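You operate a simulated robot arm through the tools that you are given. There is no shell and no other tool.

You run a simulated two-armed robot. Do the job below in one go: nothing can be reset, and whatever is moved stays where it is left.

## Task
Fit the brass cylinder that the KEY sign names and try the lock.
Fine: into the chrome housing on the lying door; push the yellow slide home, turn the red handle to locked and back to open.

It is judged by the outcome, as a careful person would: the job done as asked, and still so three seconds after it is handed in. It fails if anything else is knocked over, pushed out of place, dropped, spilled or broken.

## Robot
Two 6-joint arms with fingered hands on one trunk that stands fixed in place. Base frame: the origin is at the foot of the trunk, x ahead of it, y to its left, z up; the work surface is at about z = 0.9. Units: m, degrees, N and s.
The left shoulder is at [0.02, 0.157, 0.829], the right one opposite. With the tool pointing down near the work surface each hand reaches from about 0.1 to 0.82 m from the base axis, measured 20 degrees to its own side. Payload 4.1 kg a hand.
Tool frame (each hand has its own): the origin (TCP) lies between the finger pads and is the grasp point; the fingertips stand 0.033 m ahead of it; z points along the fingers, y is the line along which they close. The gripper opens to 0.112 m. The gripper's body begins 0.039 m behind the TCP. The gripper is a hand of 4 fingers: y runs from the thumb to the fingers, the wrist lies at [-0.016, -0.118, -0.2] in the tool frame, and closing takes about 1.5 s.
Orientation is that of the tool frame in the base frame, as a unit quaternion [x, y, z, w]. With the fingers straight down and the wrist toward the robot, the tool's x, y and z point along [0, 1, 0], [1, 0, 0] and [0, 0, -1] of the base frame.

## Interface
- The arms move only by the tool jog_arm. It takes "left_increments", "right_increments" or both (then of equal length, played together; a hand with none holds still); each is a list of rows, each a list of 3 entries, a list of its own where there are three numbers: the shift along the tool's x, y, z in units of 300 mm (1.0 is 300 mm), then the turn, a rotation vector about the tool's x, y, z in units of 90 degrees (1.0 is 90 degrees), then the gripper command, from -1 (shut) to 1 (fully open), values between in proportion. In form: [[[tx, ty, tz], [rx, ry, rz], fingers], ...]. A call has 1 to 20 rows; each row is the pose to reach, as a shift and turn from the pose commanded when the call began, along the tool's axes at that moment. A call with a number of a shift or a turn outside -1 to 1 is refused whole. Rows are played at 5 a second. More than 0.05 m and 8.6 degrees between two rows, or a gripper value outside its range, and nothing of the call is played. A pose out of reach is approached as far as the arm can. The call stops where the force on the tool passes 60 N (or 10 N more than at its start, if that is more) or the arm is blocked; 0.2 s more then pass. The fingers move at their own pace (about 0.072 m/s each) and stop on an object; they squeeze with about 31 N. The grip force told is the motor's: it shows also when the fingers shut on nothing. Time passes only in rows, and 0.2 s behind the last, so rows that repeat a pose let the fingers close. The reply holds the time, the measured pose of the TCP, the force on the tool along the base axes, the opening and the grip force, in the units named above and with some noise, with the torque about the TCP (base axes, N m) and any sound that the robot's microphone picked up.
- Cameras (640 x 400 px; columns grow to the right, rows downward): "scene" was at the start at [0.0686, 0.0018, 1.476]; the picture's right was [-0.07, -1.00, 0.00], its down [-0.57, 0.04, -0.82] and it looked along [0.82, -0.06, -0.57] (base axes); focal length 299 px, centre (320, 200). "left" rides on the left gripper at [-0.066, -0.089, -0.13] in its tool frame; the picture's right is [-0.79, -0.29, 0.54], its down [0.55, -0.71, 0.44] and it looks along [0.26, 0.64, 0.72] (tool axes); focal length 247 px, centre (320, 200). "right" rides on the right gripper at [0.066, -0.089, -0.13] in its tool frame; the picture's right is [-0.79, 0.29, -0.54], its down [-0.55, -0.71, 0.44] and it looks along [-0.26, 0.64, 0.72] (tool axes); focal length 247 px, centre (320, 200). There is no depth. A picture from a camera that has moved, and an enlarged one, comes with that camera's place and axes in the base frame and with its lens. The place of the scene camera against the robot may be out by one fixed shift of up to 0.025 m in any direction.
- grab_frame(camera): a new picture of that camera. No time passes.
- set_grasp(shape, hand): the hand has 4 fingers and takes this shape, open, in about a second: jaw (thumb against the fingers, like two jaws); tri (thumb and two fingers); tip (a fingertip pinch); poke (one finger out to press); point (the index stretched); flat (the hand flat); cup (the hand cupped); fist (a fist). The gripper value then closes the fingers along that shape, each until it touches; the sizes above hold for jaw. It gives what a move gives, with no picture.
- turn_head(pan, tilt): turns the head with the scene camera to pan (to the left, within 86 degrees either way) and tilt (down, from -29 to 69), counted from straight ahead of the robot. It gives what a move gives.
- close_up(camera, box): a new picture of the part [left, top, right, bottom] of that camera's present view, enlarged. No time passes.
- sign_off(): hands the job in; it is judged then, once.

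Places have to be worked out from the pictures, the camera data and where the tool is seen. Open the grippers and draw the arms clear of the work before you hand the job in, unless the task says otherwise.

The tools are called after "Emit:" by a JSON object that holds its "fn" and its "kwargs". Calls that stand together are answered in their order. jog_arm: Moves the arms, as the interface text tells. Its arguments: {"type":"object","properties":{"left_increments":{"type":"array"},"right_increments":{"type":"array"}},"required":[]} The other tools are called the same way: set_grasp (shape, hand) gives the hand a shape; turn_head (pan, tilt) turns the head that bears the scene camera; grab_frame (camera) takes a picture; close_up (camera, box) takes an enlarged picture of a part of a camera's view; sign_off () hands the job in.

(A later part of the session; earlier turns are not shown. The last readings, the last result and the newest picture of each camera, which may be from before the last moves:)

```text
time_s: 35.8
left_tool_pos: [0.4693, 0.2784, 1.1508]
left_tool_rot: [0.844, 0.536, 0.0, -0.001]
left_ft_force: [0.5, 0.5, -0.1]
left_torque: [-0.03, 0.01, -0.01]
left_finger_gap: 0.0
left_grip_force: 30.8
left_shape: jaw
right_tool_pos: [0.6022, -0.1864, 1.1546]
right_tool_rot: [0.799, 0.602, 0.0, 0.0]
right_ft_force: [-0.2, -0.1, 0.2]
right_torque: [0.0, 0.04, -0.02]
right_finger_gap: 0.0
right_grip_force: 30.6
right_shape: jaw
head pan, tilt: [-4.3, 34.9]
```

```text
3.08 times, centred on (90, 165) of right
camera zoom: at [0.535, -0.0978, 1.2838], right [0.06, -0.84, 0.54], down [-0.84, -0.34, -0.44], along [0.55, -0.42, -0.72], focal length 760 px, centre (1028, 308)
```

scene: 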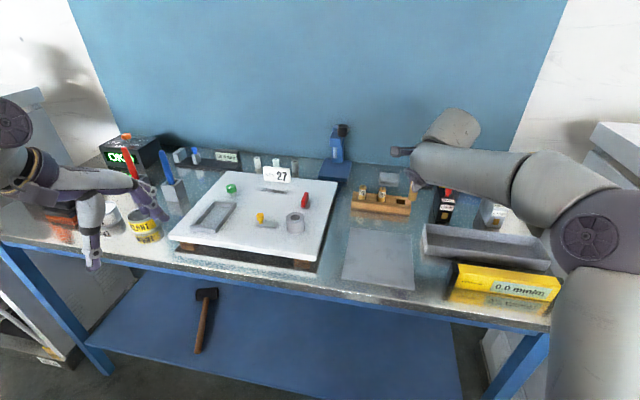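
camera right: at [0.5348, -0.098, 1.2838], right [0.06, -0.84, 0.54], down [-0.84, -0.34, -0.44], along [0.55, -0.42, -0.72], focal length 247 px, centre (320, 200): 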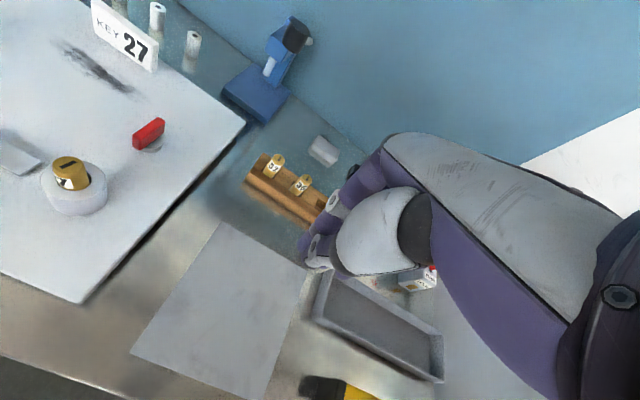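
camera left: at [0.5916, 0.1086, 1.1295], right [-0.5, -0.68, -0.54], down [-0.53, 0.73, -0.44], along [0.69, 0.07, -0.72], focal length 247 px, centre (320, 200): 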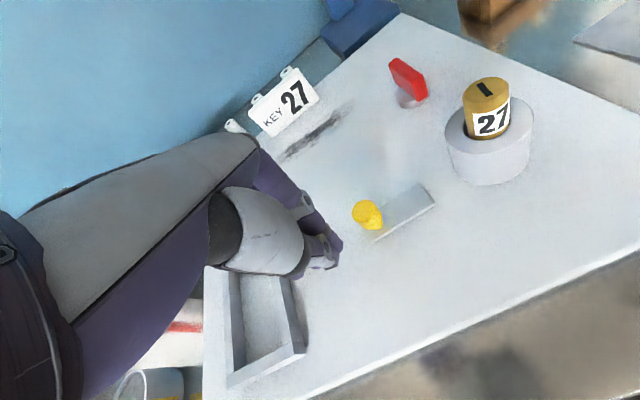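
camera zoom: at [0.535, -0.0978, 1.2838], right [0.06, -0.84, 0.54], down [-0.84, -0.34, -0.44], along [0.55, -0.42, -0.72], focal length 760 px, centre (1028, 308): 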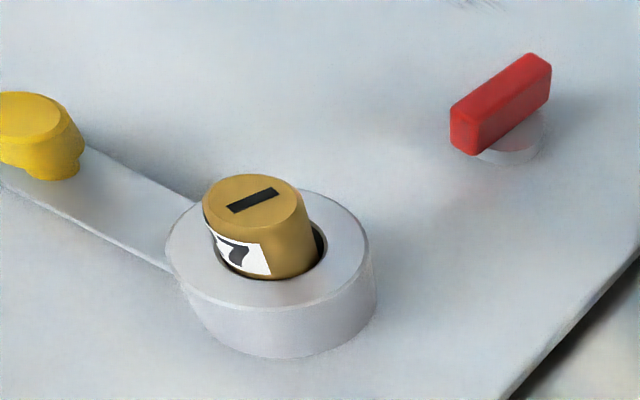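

The slide has stayed in place with its end against the housing. I now zoom on the red handle to place it precisely.

Emit:
{"fn": "close_up", "kwargs": {"camera": "left", "box": [370, 60, 410, 100]}}

Emit:
{"fn": "close_up", "kwargs": {"camera": "right", "box": [130, 105, 180, 155]}}

Emit:
{"fn": "close_up", "kwargs": {"camera": "scene", "box": [285, 180, 325, 220]}}

```text
10.00 times, centred on (390, 80) of left
camera zoom: at [0.3625, 0.2553, 1.2803], right [-0.6, -0.6, -0.54], down [-0.41, 0.8, -0.44], along [0.69, -0.04, -0.72], focal length 2470 px, centre (-380, 1400)
```

zoom: 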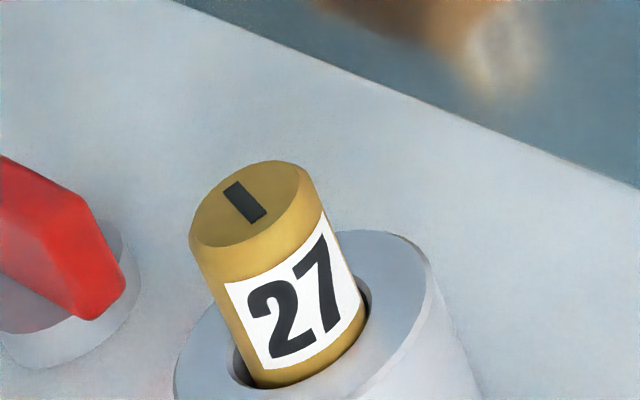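

```text
8.00 times, centred on (155, 130) of right
camera zoom: at [0.535, -0.0978, 1.2838], right [0.06, -0.84, 0.54], down [-0.84, -0.34, -0.44], along [0.55, -0.42, -0.72], focal length 1976 px, centre (1640, 760)
```

zoom: 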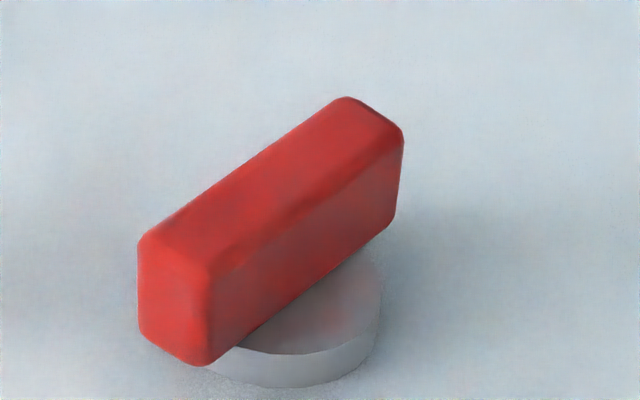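

```text
10.00 times, centred on (305, 200) of scene
camera zoom: at [0.0687, 0.0018, 1.476], right [-0.07, -1.0, 0.0], down [-0.57, 0.04, -0.82], along [0.82, -0.06, -0.57], focal length 2987 px, centre (470, 200)
```

zoom: 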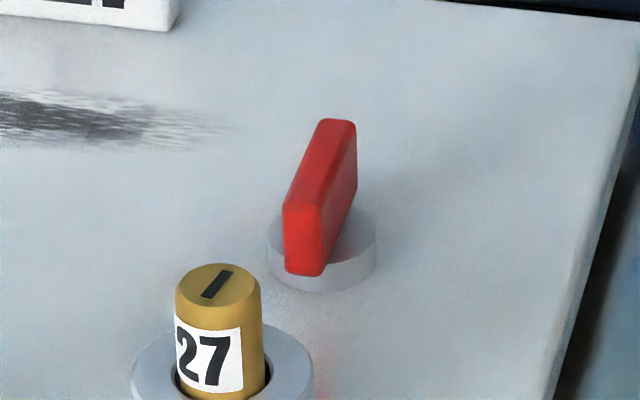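

I need one more tight view of the handle from the left camera for triangulation.

Emit:
{"fn": "close_up", "kwargs": {"camera": "left", "box": [350, 65, 414, 105]}}

```text
10.00 times, centred on (382, 85) of left
camera zoom: at [0.3625, 0.2553, 1.2803], right [-0.6, -0.6, -0.54], down [-0.41, 0.8, -0.44], along [0.69, -0.04, -0.72], focal length 2470 px, centre (-300, 1350)
```

zoom: 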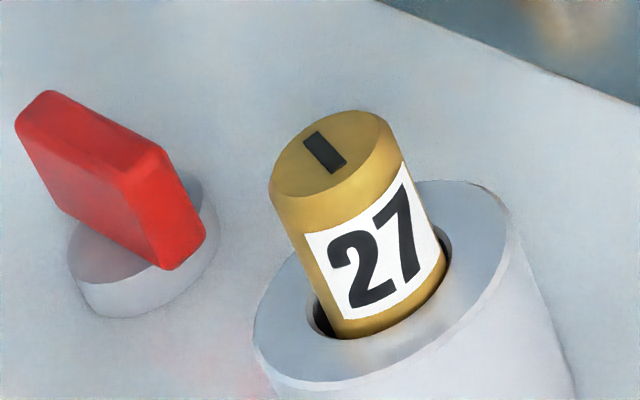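

The handle bar runs from (0.755, -0.011) to (0.799, -0.023), with its top at z 0.973 and its pivot near (0.772, -0.017). A grasp turned through 90° would be out of reach, so a single-finger push is better. I give the right hand the poke shape and look at it.

Emit:
{"fn": "set_grasp", "kwargs": {"shape": "poke", "hand": "right"}}

Emit:
{"fn": "grab_frame", "kwargs": {"camera": "right"}}

Emit:
{"fn": "grab_frame", "kwargs": {"camera": "scene"}}

Emit:
{"fn": "grab_frame", "kwargs": {"camera": "left"}}

```text
time_s: 36.7
left_tool_pos: [0.4709, 0.2781, 1.1506]
left_tool_rot: [0.844, 0.537, 0.0, 0.0]
left_ft_force: [-0.4, -0.2, -0.1]
left_torque: [-0.02, 0.01, 0.02]
left_finger_gap: 0.0
left_grip_force: 31.3
left_shape: jaw
right_tool_pos: [0.6022, -0.1843, 1.1545]
right_tool_rot: [0.799, 0.602, 0.0, 0.0]
right_ft_force: [0.0, -0.3, -0.6]
right_torque: [-0.02, 0.04, 0.04]
right_finger_gap: 0.0
right_grip_force: 0.1
right_shape: poke
head pan, tilt: [-4.3, 34.9]
```

```text
taken
camera right: at [0.5349, -0.0977, 1.2839], right [0.06, -0.84, 0.54], down [-0.84, -0.34, -0.44], along [0.55, -0.42, -0.72], focal length 247 px, centre (320, 200)
```

right: 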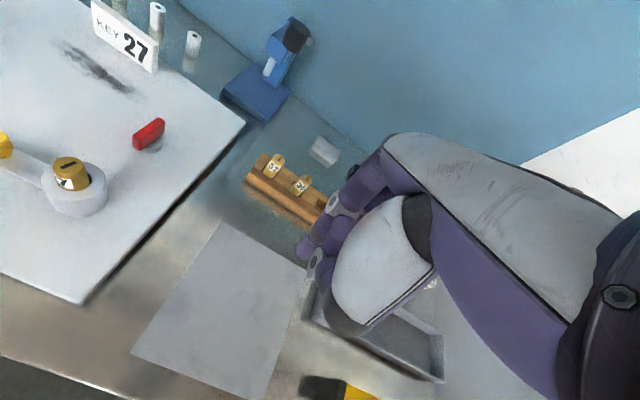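

```text
taken
```

scene: 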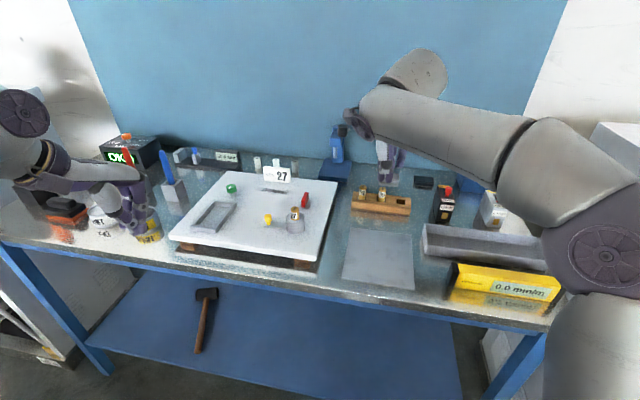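

```text
taken
camera left: at [0.3628, 0.2552, 1.2805], right [-0.6, -0.6, -0.54], down [-0.41, 0.8, -0.44], along [0.69, -0.04, -0.72], focal length 247 px, centre (320, 200)
```

left: 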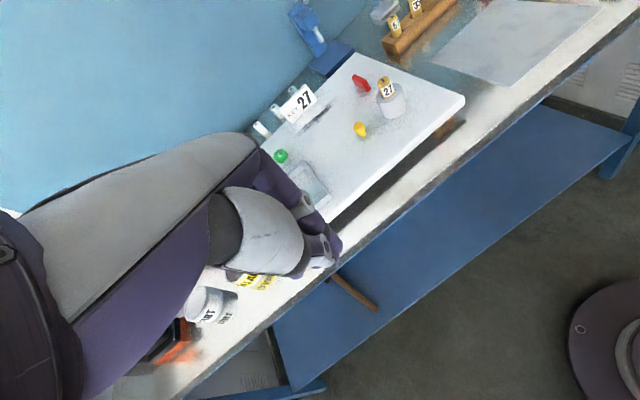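

I zoom on the right hand from its own camera and from the scene to see where the poking finger is.

Emit:
{"fn": "close_up", "kwargs": {"camera": "right", "box": [270, 170, 430, 330]}}

Emit:
{"fn": "close_up", "kwargs": {"camera": "scene", "box": [340, 110, 440, 200]}}

```text
2.50 times, centred on (350, 250) of right
camera zoom: at [0.5349, -0.0977, 1.2839], right [0.06, -0.84, 0.54], down [-0.84, -0.34, -0.44], along [0.55, -0.42, -0.72], focal length 617 px, centre (245, 75)
```

zoom: 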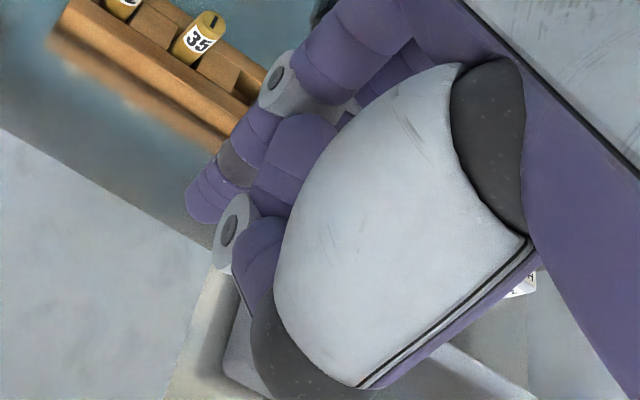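

```text
4.44 times, centred on (390, 155) of scene
camera zoom: at [0.0686, 0.0018, 1.476], right [-0.07, -1.0, 0.0], down [-0.57, 0.04, -0.82], along [0.82, -0.06, -0.57], focal length 1327 px, centre (9, 400)
```

zoom: 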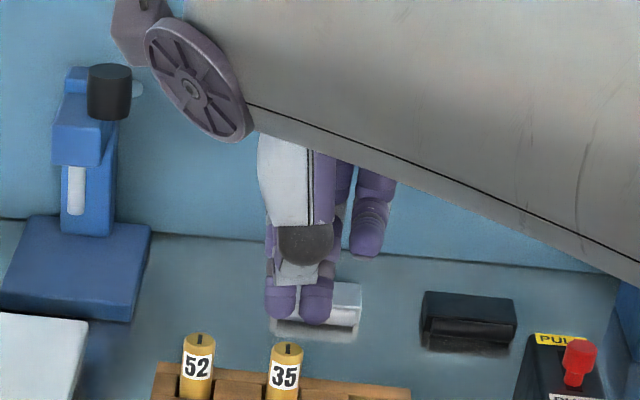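

In poke shape the index tip lies on the tool axis about 33 mm ahead of the TCP, with its left side free. I bring it above a point just right of the handle's near end, squared so it stays within reach.

Emit:
{"fn": "jog_arm", "kwargs": {"right_increments": [[[0.05, 0.03, 0.0], [0, 0, -0.03], 1], [[0.15, 0.08, 0.03], [0, 0, -0.07], 1], [[0.25, 0.14, 0.08], [0, 0, -0.12], 1], [[0.35, 0.2, 0.15], [0, 0, -0.17], 1], [[0.45, 0.26, 0.22], [0, 0, -0.22], 1], [[0.54, 0.31, 0.29], [0, 0, -0.26], 1], [[0.608, 0.342, 0.35], [0, 0, -0.29], 1], [[0.608, 0.342, 0.35], [0, 0, -0.29], 1]]}}

Emit:
{"fn": "grab_frame", "kwargs": {"camera": "right"}}

Emit:
{"fn": "close_up", "kwargs": {"camera": "left", "box": [330, 30, 430, 110]}}

Emit:
{"fn": "close_up", "kwargs": {"camera": "scene", "box": [260, 150, 350, 240]}}

```text
time_s: 38.5
left_tool_pos: [0.4705, 0.2766, 1.1509]
left_tool_rot: [0.844, 0.537, 0.0, 0.0]
left_ft_force: [0.6, -0.6, 0.7]
left_torque: [0.0, -0.02, 0.02]
left_finger_gap: 0.0
left_grip_force: 31.3
left_shape: jaw
right_tool_pos: [0.7262, -0.0412, 1.0403]
right_tool_rot: [0.642, 0.767, 0.001, 0.0]
right_ft_force: [-0.5, 0.2, -0.5]
right_torque: [-0.05, 0.01, 0.02]
right_finger_gap: 0.0001
right_grip_force: 0.1
right_shape: poke
right hand out of reach, approached as far as the arm can: row 6, 7, 8
head pan, tilt: [-4.3, 34.9]
```

```text
taken
camera right: at [0.6288, 0.0081, 1.1698], right [0.42, -0.73, 0.54], down [-0.6, -0.67, -0.44], along [0.68, -0.14, -0.72], focal length 247 px, centre (320, 200)
```

right: 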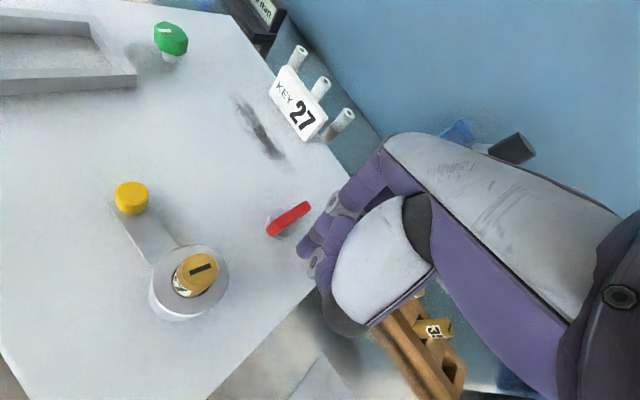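

```text
5.00 times, centred on (380, 70) of left
camera zoom: at [0.3628, 0.2552, 1.2805], right [-0.6, -0.6, -0.54], down [-0.41, 0.8, -0.44], along [0.69, -0.04, -0.72], focal length 1235 px, centre (20, 850)
```

zoom: 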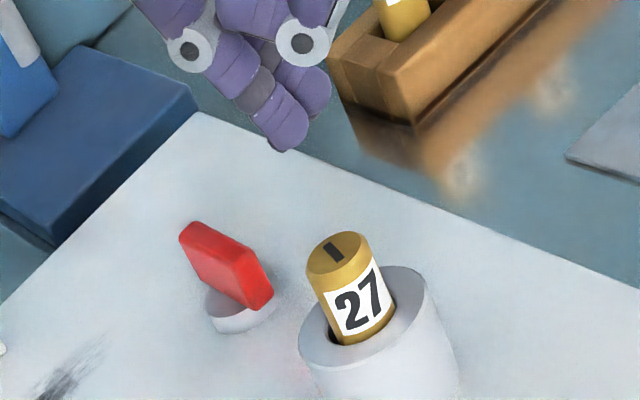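

```text
4.44 times, centred on (305, 195) of scene
camera zoom: at [0.0686, 0.0018, 1.476], right [-0.07, -1.0, 0.0], down [-0.57, 0.04, -0.82], along [0.82, -0.06, -0.57], focal length 1327 px, centre (387, 222)
```

zoom: 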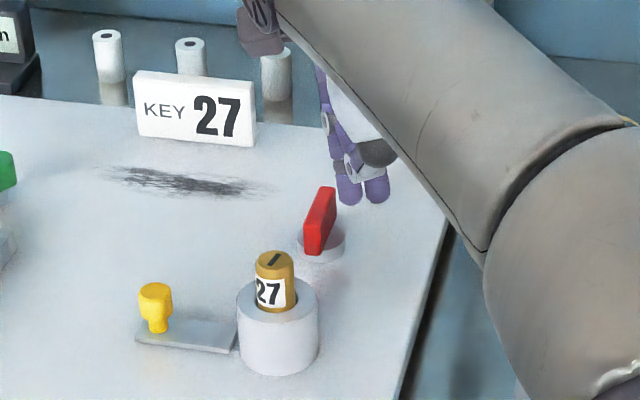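

The reach limit stopped the hand at (0.726, -0.041, 1.040), but lower down it should get there. The index tip shows at about (0.731, -0.035). I tilt it 7° outward and lower it beside the handle's near end, on the right.

Emit:
{"fn": "jog_arm", "kwargs": {"right_increments": [[[-0.005, 0.0, 0.03], [-0.04, 0, 0], 1], [[-0.012, 0.015, 0.07], [-0.08, 0, 0], 1], [[-0.02, 0.035, 0.11], [-0.08, 0, 0], 1], [[-0.02, 0.049, 0.15], [-0.08, 0, 0], 1], [[-0.02, 0.049, 0.163], [-0.08, 0, 0], 1], [[-0.02, 0.049, 0.163], [-0.08, 0, 0], 1]]}}

Emit:
{"fn": "close_up", "kwargs": {"camera": "right", "box": [200, 150, 360, 300]}}

Emit:
{"fn": "close_up", "kwargs": {"camera": "left", "box": [335, 40, 415, 110]}}

Emit:
{"fn": "close_up", "kwargs": {"camera": "scene", "box": [270, 170, 340, 230]}}

```text
time_s: 39.9
left_tool_pos: [0.4701, 0.2775, 1.1515]
left_tool_rot: [0.844, 0.536, -0.001, 0.0]
left_ft_force: [-0.5, -0.3, -0.4]
left_torque: [0.0, 0.02, -0.01]
left_finger_gap: 0.0002
left_grip_force: 31.1
left_shape: jaw
right_tool_pos: [0.7413, -0.0471, 0.9923]
right_tool_rot: [0.641, 0.765, 0.048, 0.042]
right_ft_force: [0.5, -0.1, -0.5]
right_torque: [-0.02, -0.01, 0.02]
right_finger_gap: 0.0
right_grip_force: 0.0
right_shape: poke
head pan, tilt: [-4.3, 34.9]
```

```text
2.67 times, centred on (280, 225) of right
camera zoom: at [0.628, 0.0003, 1.1096], right [0.35, -0.74, 0.57], down [-0.54, -0.66, -0.52], along [0.76, -0.13, -0.64], focal length 659 px, centre (427, 133)
```

zoom: 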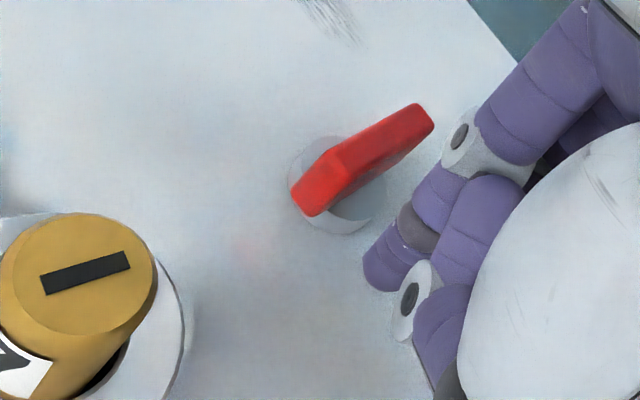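

```text
5.71 times, centred on (375, 75) of left
camera zoom: at [0.3627, 0.2552, 1.2805], right [-0.6, -0.6, -0.54], down [-0.41, 0.8, -0.44], along [0.69, -0.04, -0.72], focal length 1411 px, centre (6, 914)
```

zoom: 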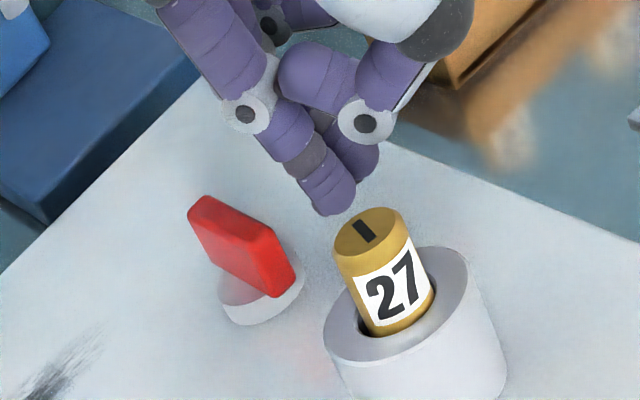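

```text
6.67 times, centred on (305, 200) of scene
camera zoom: at [0.0685, 0.0018, 1.476], right [-0.07, -1.0, 0.0], down [-0.57, 0.04, -0.82], along [0.82, -0.06, -0.57], focal length 1991 px, centre (420, 200)
```

zoom: 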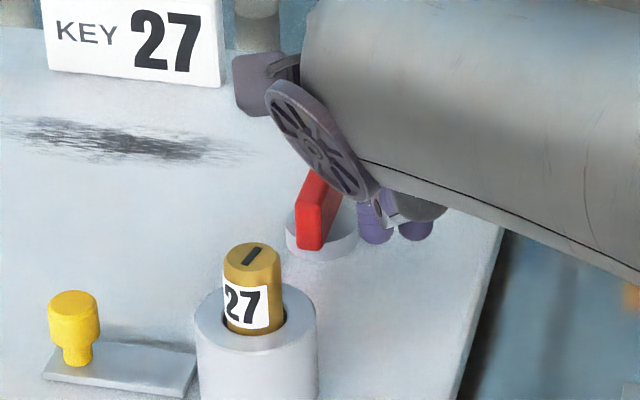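

The index tip is at about (0.742, -0.042, 0.96), beside the near end but overlapping it too little. I shift it 10 mm outward, then press left against the near end in small steps to see whether the handle turns that way.

Emit:
{"fn": "jog_arm", "kwargs": {"right_increments": [[[-0.008, 0.016, 0.002], [0, 0, 0], 1], [[-0.015, 0.031, 0.004], [0, 0, 0], 1], [[0.005, 0.04, 0.005], [0, 0, 0], 1], [[0.02, 0.047, 0.006], [0, 0, 0], 1], [[0.032, 0.053, 0.006], [0, 0, 0], 1], [[0.042, 0.058, 0.007], [0, 0, 0], 1]]}}

Emit:
{"fn": "close_up", "kwargs": {"camera": "right", "box": [200, 150, 360, 300]}}

Emit:
{"fn": "close_up", "kwargs": {"camera": "left", "box": [335, 40, 415, 110]}}

```text
time_s: 41.3
left_tool_pos: [0.4704, 0.2767, 1.1504]
left_tool_rot: [0.844, 0.536, 0.0, 0.0]
left_ft_force: [0.4, 0.1, -0.4]
left_torque: [0.0, 0.0, -0.03]
left_finger_gap: 0.0
left_grip_force: 31.4
left_shape: jaw
right_tool_pos: [0.7562, -0.0341, 0.9913]
right_tool_rot: [0.643, 0.763, 0.047, 0.041]
right_ft_force: [-7.6, -15.6, 1.4]
right_torque: [-0.19, 0.1, 0.0]
right_finger_gap: 0.0
right_grip_force: 0.1
right_shape: poke
head pan, tilt: [-4.3, 34.9]
```

```text
2.67 times, centred on (280, 225) of right
camera zoom: at [0.643, 0.0138, 1.1092], right [0.35, -0.74, 0.57], down [-0.55, -0.66, -0.52], along [0.76, -0.13, -0.64], focal length 659 px, centre (427, 133)
```

zoom: 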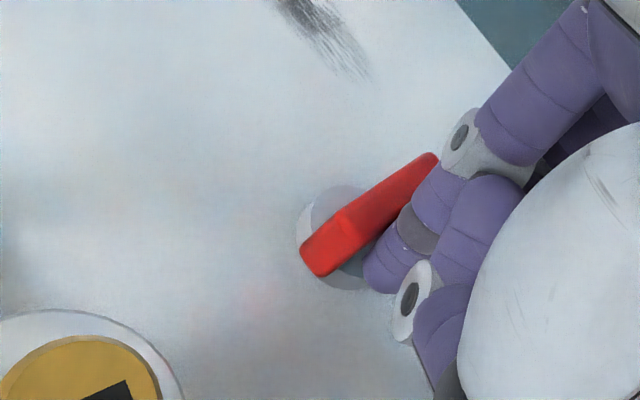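

```text
5.71 times, centred on (375, 75) of left
camera zoom: at [0.3627, 0.2543, 1.2807], right [-0.6, -0.59, -0.54], down [-0.41, 0.8, -0.44], along [0.69, -0.04, -0.72], focal length 1411 px, centre (6, 914)
```

zoom: 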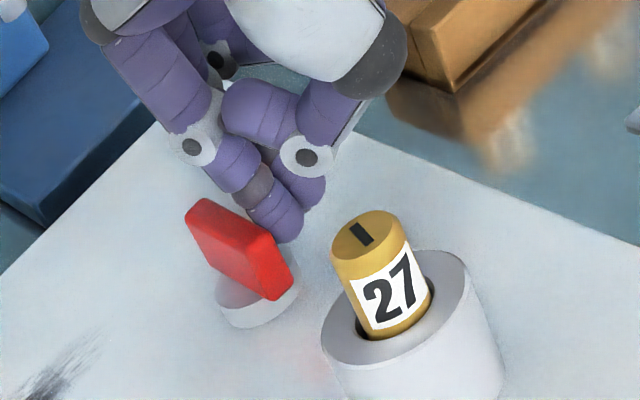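

The finger presses on the bar with 17 N, but too near the pivot, and the bar has not turned. I back off, move the contact out to the near end and press again.

Emit:
{"fn": "jog_arm", "kwargs": {"right_increments": [[[-0.024, -0.011, -0.001], [0, 0, 0], 1], [[-0.014, -0.032, -0.004], [0, 0, 0], 1], [[0.005, -0.024, -0.003], [0, 0, 0], 1], [[0.022, -0.015, -0.002], [0, 0, 0], 1], [[0.034, -0.009, -0.001], [0, 0, 0], 1]]}}

Emit:
{"fn": "close_up", "kwargs": {"camera": "right", "box": [200, 150, 360, 300]}}

Emit:
{"fn": "close_up", "kwargs": {"camera": "left", "box": [335, 40, 415, 110]}}

```text
time_s: 42.5
left_tool_pos: [0.4706, 0.2752, 1.1517]
left_tool_rot: [0.845, 0.535, 0.001, 0.0]
left_ft_force: [0.0, -0.4, 0.1]
left_torque: [0.02, 0.01, 0.0]
left_finger_gap: 0.0001
left_grip_force: 30.7
left_shape: jaw
right_tool_pos: [0.7537, -0.029, 0.9935]
right_tool_rot: [0.644, 0.762, 0.045, 0.041]
right_ft_force: [-7.5, -42.2, 3.2]
right_torque: [-0.6, 0.08, 0.08]
right_finger_gap: 0.0001
right_grip_force: 0.0
right_shape: poke
head pan, tilt: [-4.3, 34.9]
```

```text
2.67 times, centred on (280, 225) of right
camera zoom: at [0.6402, 0.0187, 1.1091], right [0.35, -0.74, 0.57], down [-0.55, -0.66, -0.52], along [0.76, -0.14, -0.64], focal length 659 px, centre (427, 133)
```

zoom: 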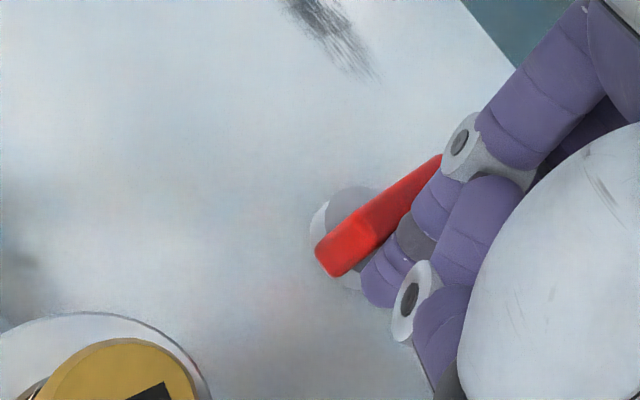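

```text
5.71 times, centred on (375, 75) of left
camera zoom: at [0.363, 0.2529, 1.2809], right [-0.6, -0.59, -0.54], down [-0.41, 0.8, -0.43], along [0.69, -0.04, -0.72], focal length 1411 px, centre (6, 914)
```

zoom: 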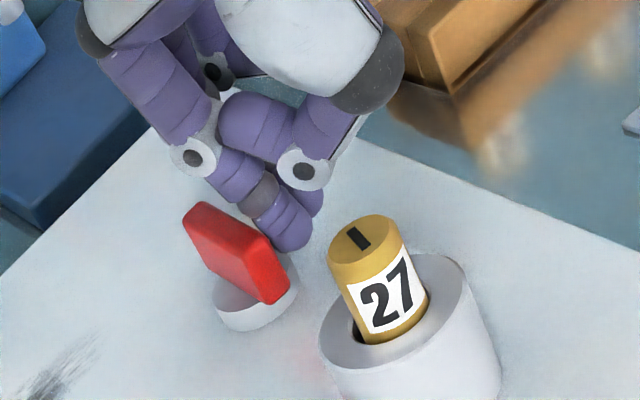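

At 42 N on the near end the handle does not turn clockwise, so locked must be the other way, or it is blocked. I move the finger along to the right side of the far end and press left there, which turns it counter-clockwise.

Emit:
{"fn": "jog_arm", "kwargs": {"right_increments": [[[-0.042, -0.02, -0.002], [0, 0, 0], 1], [[-0.066, 0.03, 0.004], [0, 0, 0], 1], [[-0.091, 0.082, 0.011], [0, 0, 0], 1], [[-0.075, 0.089, 0.011], [0, 0, 0], 1], [[-0.06, 0.096, 0.012], [0, 0, 0], 1], [[-0.048, 0.102, 0.013], [0, 0, 0], 1], [[-0.036, 0.107, 0.013], [0, 0, 0], 1]]}}

Emit:
{"fn": "close_up", "kwargs": {"camera": "right", "box": [200, 150, 360, 300]}}

Emit:
{"fn": "close_up", "kwargs": {"camera": "left", "box": [335, 40, 415, 110]}}

```text
time_s: 44.1
left_tool_pos: [0.4714, 0.2756, 1.1508]
left_tool_rot: [0.845, 0.535, 0.001, 0.0]
left_ft_force: [-0.4, -0.1, -1.7]
left_torque: [-0.02, -0.02, 0.02]
left_finger_gap: 0.0001
left_grip_force: 31.2
left_shape: jaw
right_tool_pos: [0.7784, -0.0317, 0.9902]
right_tool_rot: [0.643, 0.763, 0.05, 0.043]
right_ft_force: [17.9, -21.7, 3.5]
right_torque: [-0.46, -0.4, -0.2]
right_finger_gap: 0.0
right_grip_force: 0.1
right_shape: poke
right hand out of reach, approached as far as the arm can: row 5, 6, 7
head pan, tilt: [-4.3, 34.9]
```

```text
2.67 times, centred on (280, 225) of right
camera zoom: at [0.6646, 0.0165, 1.1071], right [0.35, -0.74, 0.57], down [-0.54, -0.66, -0.52], along [0.76, -0.13, -0.63], focal length 659 px, centre (427, 133)
```

zoom: 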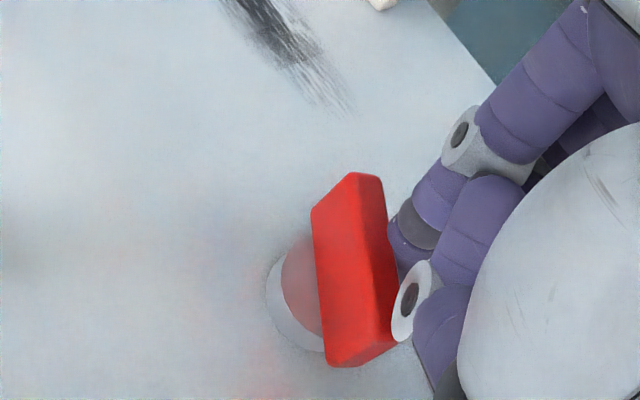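

```text
5.71 times, centred on (375, 75) of left
camera zoom: at [0.3636, 0.254, 1.2805], right [-0.6, -0.59, -0.54], down [-0.41, 0.8, -0.44], along [0.69, -0.04, -0.72], focal length 1411 px, centre (6, 914)
```

zoom: 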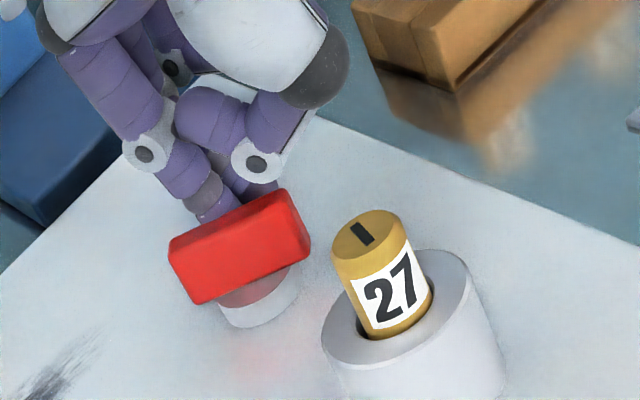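

The handle turned counter-clockwise by nearly 50°, so that is the direction of locked. To finish I need to push the near end from its left side, which suits the left hand. I withdraw the right hand first.

Emit:
{"fn": "jog_arm", "kwargs": {"right_increments": [[[-0.05, -0.009, 0], [0, 0, 0], 1], [[-0.1, -0.017, 0], [0, 0, 0], 1], [[-0.1, 0.0, -0.1], [0, 0, 0], 1], [[-0.1, 0.008, -0.2], [0, 0, 0], 1], [[-0.16, -0.06, -0.27], [0, 0, 0], 1], [[-0.24, -0.16, -0.34], [0, 0, 0], 1], [[-0.31, -0.27, -0.4], [0, 0, 0], 1], [[-0.38, -0.4, -0.45], [0, 0, 0], 1], [[-0.46, -0.5, -0.507], [0, 0, 0], 1], [[-0.46, -0.557, -0.507], [0, 0, 0], 1]]}}

Emit:
{"fn": "set_grasp", "kwargs": {"shape": "poke", "hand": "left"}}

Emit:
{"fn": "close_up", "kwargs": {"camera": "left", "box": [335, 40, 415, 110]}}

Emit:
{"fn": "close_up", "kwargs": {"camera": "scene", "box": [260, 170, 340, 240]}}

Emit:
{"fn": "grab_frame", "kwargs": {"camera": "right"}}

```text
time_s: 46.3
left_tool_pos: [0.4707, 0.2776, 1.1496]
left_tool_rot: [0.844, 0.537, -0.001, 0.001]
left_ft_force: [0.2, -0.6, 0.5]
left_torque: [-0.03, 0.01, -0.01]
left_finger_gap: 0.0
left_grip_force: 30.9
left_shape: jaw
right_tool_pos: [0.6202, -0.1936, 1.1185]
right_tool_rot: [0.641, 0.765, 0.048, 0.039]
right_ft_force: [0.4, -0.4, -0.5]
right_torque: [-0.02, 0.03, 0.0]
right_finger_gap: 0.0
right_grip_force: 0.0
right_shape: poke
right hand out of reach, approached as far as the arm can: row 3, 4, 5
head pan, tilt: [-4.3, 34.9]
```

```text
time_s: 47.2
left_tool_pos: [0.4701, 0.2773, 1.1506]
left_tool_rot: [0.844, 0.537, 0.0, 0.0]
left_ft_force: [0.2, 0.6, 0.5]
left_torque: [0.0, -0.01, -0.01]
left_finger_gap: 0.0004
left_grip_force: 0.1
left_shape: poke
right_tool_pos: [0.62, -0.1929, 1.1183]
right_tool_rot: [0.641, 0.765, 0.048, 0.041]
right_ft_force: [-0.9, -0.2, -0.3]
right_torque: [-0.01, -0.02, -0.01]
right_finger_gap: 0.0002
right_grip_force: 0.1
right_shape: poke
head pan, tilt: [-4.3, 34.9]
```

```text
5.71 times, centred on (375, 75) of left
camera zoom: at [0.3627, 0.2552, 1.2805], right [-0.6, -0.6, -0.54], down [-0.41, 0.8, -0.44], along [0.69, -0.04, -0.72], focal length 1411 px, centre (6, 914)
```

zoom: 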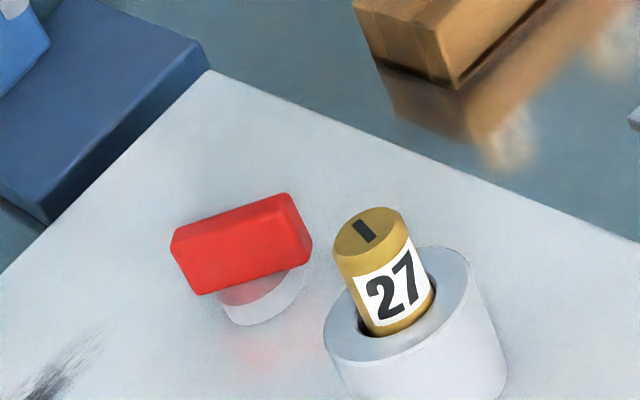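

```text
5.71 times, centred on (300, 205) of scene
camera zoom: at [0.0686, 0.0018, 1.476], right [-0.07, -1.0, 0.0], down [-0.57, 0.04, -0.82], along [0.82, -0.06, -0.57], focal length 1707 px, centre (434, 171)
```

zoom: 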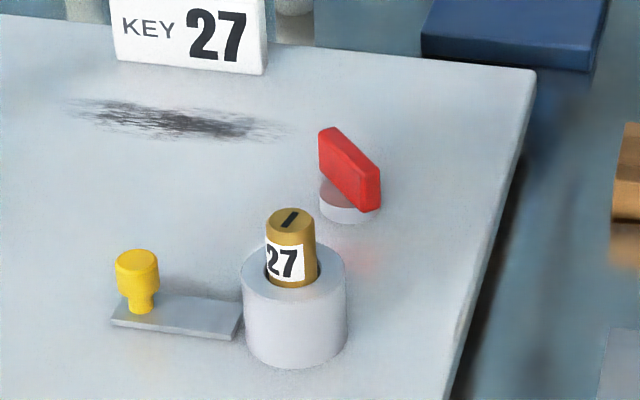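

```text
taken
camera right: at [0.5067, -0.146, 1.2348], right [0.35, -0.74, 0.57], down [-0.54, -0.66, -0.52], along [0.76, -0.13, -0.64], focal length 247 px, centre (320, 200)
```

right: 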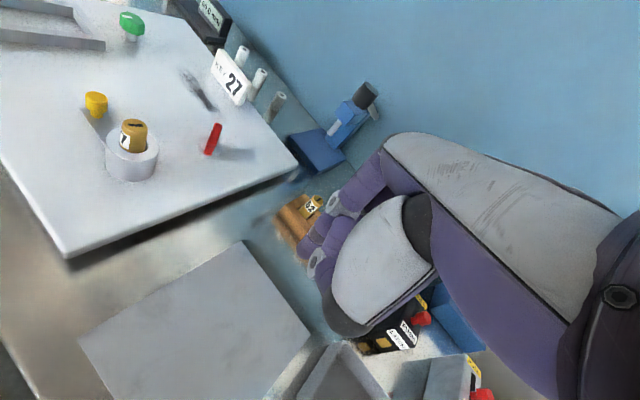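

The handle stays at about +28° by itself, with its centre near (0.775, -0.017) and the near end at (0.754, -0.028). The left hand, now in poke shape, moves in over the door toward the left side of the near end.

Emit:
{"fn": "jog_arm", "kwargs": {"left_increments": [[[-0.053, 0.135, 0.02], [-0.016, 0, -0.029], 1], [[-0.105, 0.27, 0.04], [-0.032, 0, -0.058], 1], [[-0.158, 0.406, 0.06], [-0.048, 0, -0.086], 1], [[-0.21, 0.541, 0.08], [-0.064, 0, -0.115], 1], [[-0.263, 0.676, 0.1], [-0.08, 0, -0.144], 1], [[-0.263, 0.676, 0.1], [-0.08, 0, -0.144], 1]]}}

Emit:
{"fn": "grab_frame", "kwargs": {"camera": "left"}}

```text
time_s: 48.6
left_tool_pos: [0.6181, 0.119, 1.1195]
left_tool_rot: [0.777, 0.627, 0.035, 0.053]
left_ft_force: [0.0, 0.7, -0.2]
left_torque: [-0.01, -0.04, 0.04]
left_finger_gap: 0.0002
left_grip_force: 0.0
left_shape: poke
right_tool_pos: [0.6201, -0.1922, 1.1175]
right_tool_rot: [0.641, 0.765, 0.048, 0.041]
right_ft_force: [0.2, -0.3, 0.2]
right_torque: [-0.06, 0.0, 0.01]
right_finger_gap: 0.0001
right_grip_force: 0.0
right_shape: poke
head pan, tilt: [-4.3, 34.9]
```

```text
taken
camera left: at [0.5036, 0.0774, 1.2378], right [-0.38, -0.74, -0.56], down [-0.52, 0.67, -0.53], along [0.76, 0.09, -0.64], focal length 247 px, centre (320, 200)
```

left: 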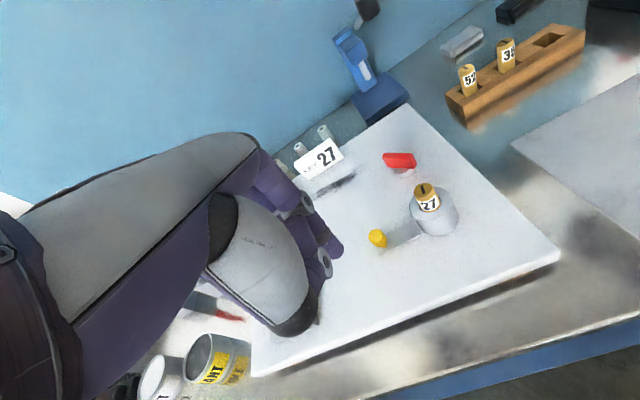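

The left hand is clear and tilted as wanted. I bring it on over the handle's left side, lowering mostly at the end.

Emit:
{"fn": "jog_arm", "kwargs": {"left_increments": [[[-0.055, 0.105, 0.03], [0, 0, 0], 1], [[-0.11, 0.205, 0.075], [0, 0, 0], 1], [[-0.165, 0.3, 0.14], [0, 0, 0], 1], [[-0.215, 0.39, 0.22], [0, 0, 0], 1], [[-0.255, 0.455, 0.329], [0, 0, 0], 1], [[-0.255, 0.455, 0.329], [0, 0, 0], 1]]}}

Emit:
{"fn": "grab_frame", "kwargs": {"camera": "left"}}

Emit:
{"fn": "close_up", "kwargs": {"camera": "left", "box": [280, 150, 440, 290]}}

Emit:
{"fn": "close_up", "kwargs": {"camera": "right", "box": [110, 60, 270, 190]}}

Emit:
{"fn": "close_up", "kwargs": {"camera": "scene", "box": [260, 150, 340, 230]}}

```text
time_s: 50.0
left_tool_pos: [0.7479, 0.0127, 1.0396]
left_tool_rot: [0.777, 0.627, 0.034, 0.053]
left_ft_force: [-0.1, -0.5, 0.1]
left_torque: [0.01, -0.01, 0.04]
left_finger_gap: 0.0
left_grip_force: 0.1
left_shape: poke
right_tool_pos: [0.619, -0.1922, 1.1171]
right_tool_rot: [0.641, 0.765, 0.047, 0.04]
right_ft_force: [-0.3, 1.3, 0.9]
right_torque: [-0.03, -0.03, -0.01]
right_finger_gap: 0.0
right_grip_force: 0.0
right_shape: poke
head pan, tilt: [-4.3, 34.9]
```

```text
taken
camera left: at [0.6329, -0.0292, 1.1582], right [-0.38, -0.74, -0.56], down [-0.52, 0.67, -0.53], along [0.76, 0.09, -0.64], focal length 247 px, centre (320, 200)
```

left: 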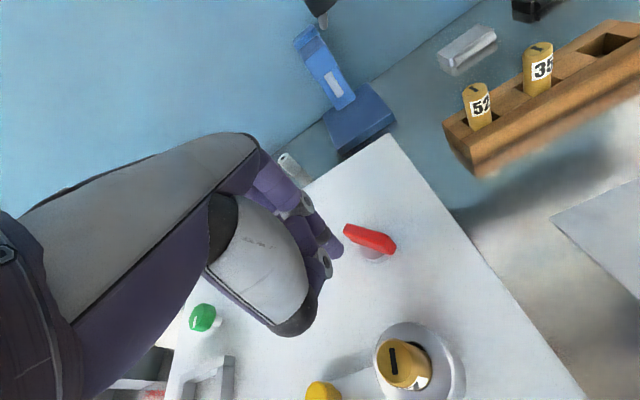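

```text
2.86 times, centred on (360, 220) of left
camera zoom: at [0.6329, -0.0292, 1.1582], right [-0.38, -0.74, -0.56], down [-0.52, 0.67, -0.53], along [0.76, 0.09, -0.64], focal length 706 px, centre (206, 143)
```

zoom: 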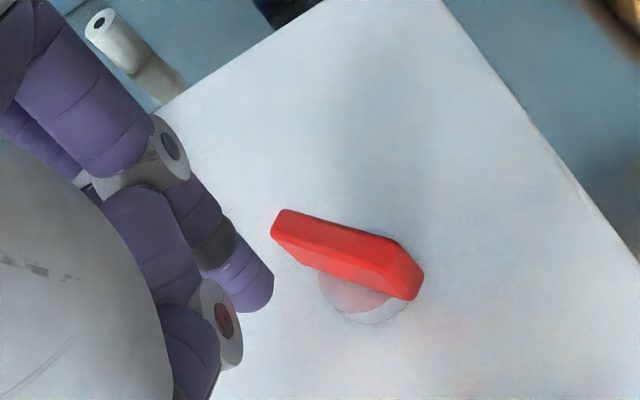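

```text
3.08 times, centred on (190, 125) of right
camera zoom: at [0.5065, -0.1459, 1.2349], right [0.35, -0.74, 0.57], down [-0.54, -0.66, -0.52], along [0.76, -0.13, -0.63], focal length 760 px, centre (720, 431)
```

zoom: 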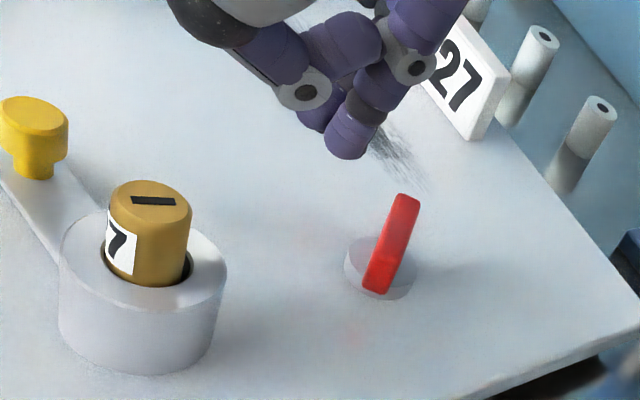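

```text
5.00 times, centred on (300, 190) of scene
camera zoom: at [0.0684, 0.0018, 1.476], right [-0.07, -1.0, 0.0], down [-0.57, 0.04, -0.82], along [0.82, -0.06, -0.57], focal length 1493 px, centre (420, 250)
```

zoom: 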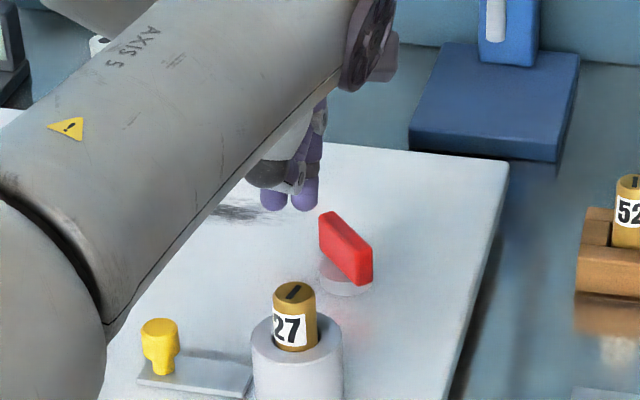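

The left index tip is at (0.749, 0.007), right where I want it, left of the near end. I lower it beside the bar and push right in small steps.

Emit:
{"fn": "jog_arm", "kwargs": {"left_increments": [[[-0.003, -0.004, 0.06], [0, 0, 0], 1], [[-0.005, -0.007, 0.12], [0, 0, 0], 1], [[-0.006, -0.009, 0.163], [0, 0, 0], 1], [[-0.03, 0.0, 0.164], [0, 0, 0], 1], [[-0.05, 0.008, 0.165], [0, 0, 0], 1], [[-0.068, 0.012, 0.166], [0, 0, 0], 1], [[-0.086, 0.015, 0.167], [0, 0, 0], 1]]}}

Emit:
{"fn": "close_up", "kwargs": {"camera": "left", "box": [280, 150, 440, 290]}}

Emit:
{"fn": "close_up", "kwargs": {"camera": "right", "box": [110, 60, 270, 190]}}

```text
time_s: 51.6
left_tool_pos: [0.7529, -0.0149, 0.992]
left_tool_rot: [0.777, 0.627, 0.034, 0.053]
left_ft_force: [-3.3, 3.2, 2.7]
left_torque: [0.04, 0.05, 0.04]
left_finger_gap: 0.0
left_grip_force: 0.0
left_shape: poke
right_tool_pos: [0.6194, -0.1914, 1.118]
right_tool_rot: [0.641, 0.765, 0.047, 0.04]
right_ft_force: [0.4, -0.9, 0.0]
right_torque: [-0.03, 0.01, 0.03]
right_finger_gap: 0.0
right_grip_force: 0.1
right_shape: poke
head pan, tilt: [-4.3, 34.9]
```

```text
2.86 times, centred on (360, 220) of left
camera zoom: at [0.6382, -0.0558, 1.1106], right [-0.38, -0.74, -0.56], down [-0.52, 0.67, -0.53], along [0.76, 0.09, -0.64], focal length 706 px, centre (206, 143)
```

zoom: 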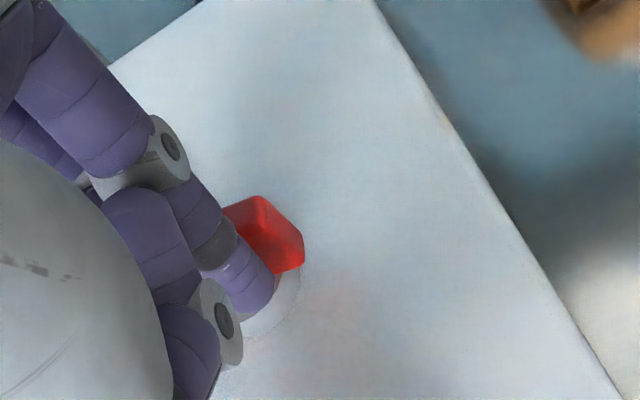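

```text
3.08 times, centred on (190, 125) of right
camera zoom: at [0.5064, -0.1457, 1.235], right [0.35, -0.74, 0.57], down [-0.54, -0.66, -0.52], along [0.76, -0.13, -0.63], focal length 760 px, centre (720, 431)
```

zoom: 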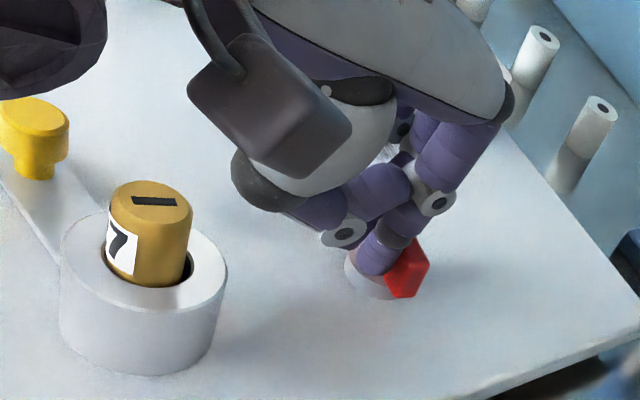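

The handle follows easily, now at roughly 60°. I continue along the arc to bring it to its stop.

Emit:
{"fn": "jog_arm", "kwargs": {"left_increments": [[[-0.014, 0.008, 0.001], [0, 0, 0], 1], [[-0.027, 0.017, 0.002], [0, 0, 0], 1], [[-0.028, 0.025, 0.003], [0, 0, 0], 1], [[-0.028, 0.033, 0.004], [0, 0, 0], 1]]}}

Emit:
{"fn": "close_up", "kwargs": {"camera": "left", "box": [280, 150, 440, 290]}}

Emit:
{"fn": "close_up", "kwargs": {"camera": "right", "box": [150, 90, 250, 170]}}

```text
time_s: 52.5
left_tool_pos: [0.7551, -0.021, 0.9939]
left_tool_rot: [0.776, 0.628, 0.031, 0.046]
left_ft_force: [-49.2, 19.0, 13.4]
left_torque: [0.44, 0.64, 0.22]
left_finger_gap: 0.0
left_grip_force: 0.2
left_shape: poke
right_tool_pos: [0.618, -0.1919, 1.1179]
right_tool_rot: [0.641, 0.765, 0.048, 0.041]
right_ft_force: [-0.4, -0.1, -0.2]
right_torque: [-0.03, 0.0, -0.01]
right_finger_gap: 0.0002
right_grip_force: 0.1
right_shape: poke
head pan, tilt: [-4.3, 34.9]
stopped in row 4 (left hand): the force on the tool passed its limit at 61 N (the readings are from after the stop); the commanded pose is now the measured one
```

```text
2.86 times, centred on (360, 220) of left
camera zoom: at [0.6418, -0.0633, 1.1126], right [-0.38, -0.73, -0.56], down [-0.53, 0.67, -0.52], along [0.76, 0.1, -0.65], focal length 706 px, centre (206, 143)
```

zoom: 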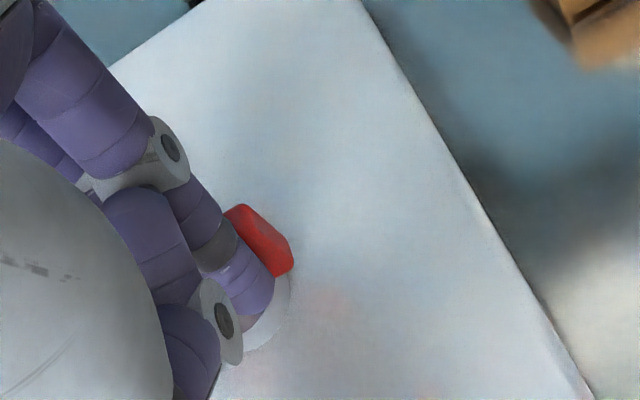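

```text
5.00 times, centred on (200, 130) of right
camera zoom: at [0.5046, -0.1452, 1.2358], right [0.35, -0.74, 0.57], down [-0.54, -0.66, -0.52], along [0.76, -0.13, -0.63], focal length 1235 px, centre (920, 550)
```

zoom: 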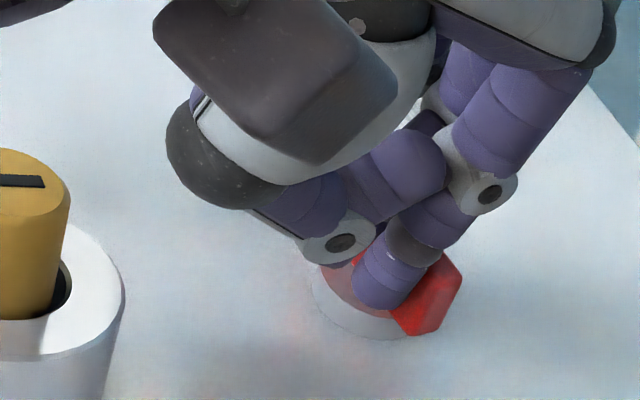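

The force rose to about 60 N, so the handle seems to be against its stop. I back the left finger off, lift it and withdraw to look.

Emit:
{"fn": "jog_arm", "kwargs": {"left_increments": [[[0.01, -0.036, -0.005], [0, 0, 0], 1], [[0.019, -0.072, -0.009], [0, 0, 0], 1], [[0.02, -0.06, -0.11], [0, 0, 0], 1], [[0.03, -0.06, -0.22], [0, 0, 0], 1], [[0.1, -0.15, -0.31], [0, 0, 0], 1], [[0.18, -0.25, -0.39], [0, 0, 0], 1], [[0.27, -0.37, -0.45], [0, 0, 0], 1], [[0.36, -0.482, -0.49], [0, 0, 0], 1], [[0.36, -0.482, -0.49], [0, 0, 0], 1]]}}

Emit:
{"fn": "grab_frame", "kwargs": {"camera": "left"}}

Emit:
{"fn": "close_up", "kwargs": {"camera": "right", "box": [110, 60, 270, 190]}}

Emit:
{"fn": "close_up", "kwargs": {"camera": "scene", "box": [260, 170, 340, 240]}}

Emit:
{"fn": "close_up", "kwargs": {"camera": "left", "box": [370, 130, 460, 230]}}

```text
time_s: 54.5
left_tool_pos: [0.623, 0.1183, 1.1177]
left_tool_rot: [0.776, 0.628, 0.033, 0.049]
left_ft_force: [-0.1, 0.4, -1.2]
left_torque: [0.04, 0.01, 0.01]
left_finger_gap: 0.0001
left_grip_force: 0.0
left_shape: poke
right_tool_pos: [0.6195, -0.1925, 1.1178]
right_tool_rot: [0.641, 0.765, 0.048, 0.041]
right_ft_force: [0.3, 0.2, -0.6]
right_torque: [0.0, 0.0, 0.04]
right_finger_gap: 0.0
right_grip_force: 0.1
right_shape: poke
head pan, tilt: [-4.3, 34.9]
```

```text
taken
camera left: at [0.5085, 0.0753, 1.237], right [-0.38, -0.73, -0.56], down [-0.53, 0.67, -0.52], along [0.76, 0.09, -0.64], focal length 247 px, centre (320, 200)
```

left: 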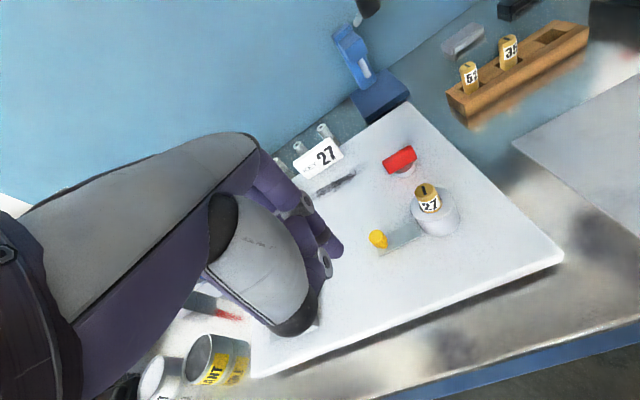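

```text
3.08 times, centred on (190, 125) of right
camera zoom: at [0.5067, -0.146, 1.2348], right [0.35, -0.74, 0.57], down [-0.54, -0.66, -0.52], along [0.76, -0.13, -0.64], focal length 760 px, centre (720, 431)
```

zoom: 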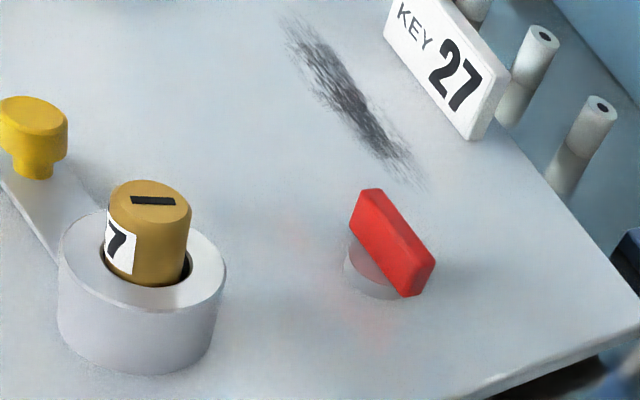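

```text
5.71 times, centred on (300, 205) of scene
camera zoom: at [0.0687, 0.0017, 1.476], right [-0.07, -1.0, 0.0], down [-0.57, 0.04, -0.82], along [0.82, -0.06, -0.57], focal length 1707 px, centre (434, 171)
```

zoom: 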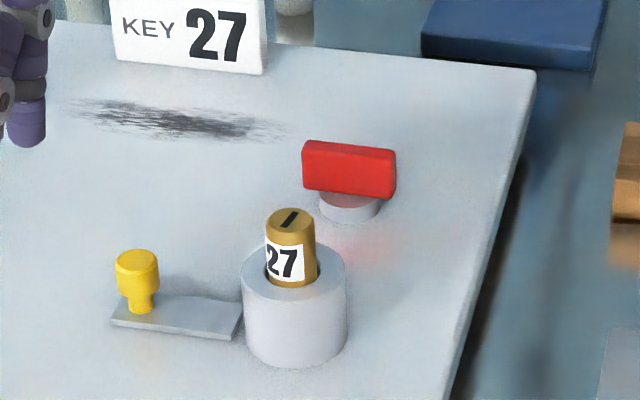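

```text
4.00 times, centred on (415, 180) of left
camera zoom: at [0.5085, 0.0753, 1.237], right [-0.38, -0.73, -0.56], down [-0.53, 0.67, -0.52], along [0.76, 0.09, -0.64], focal length 988 px, centre (-60, 280)
```

zoom: 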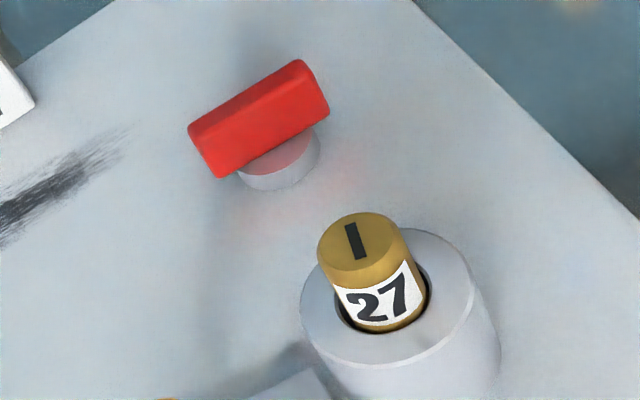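

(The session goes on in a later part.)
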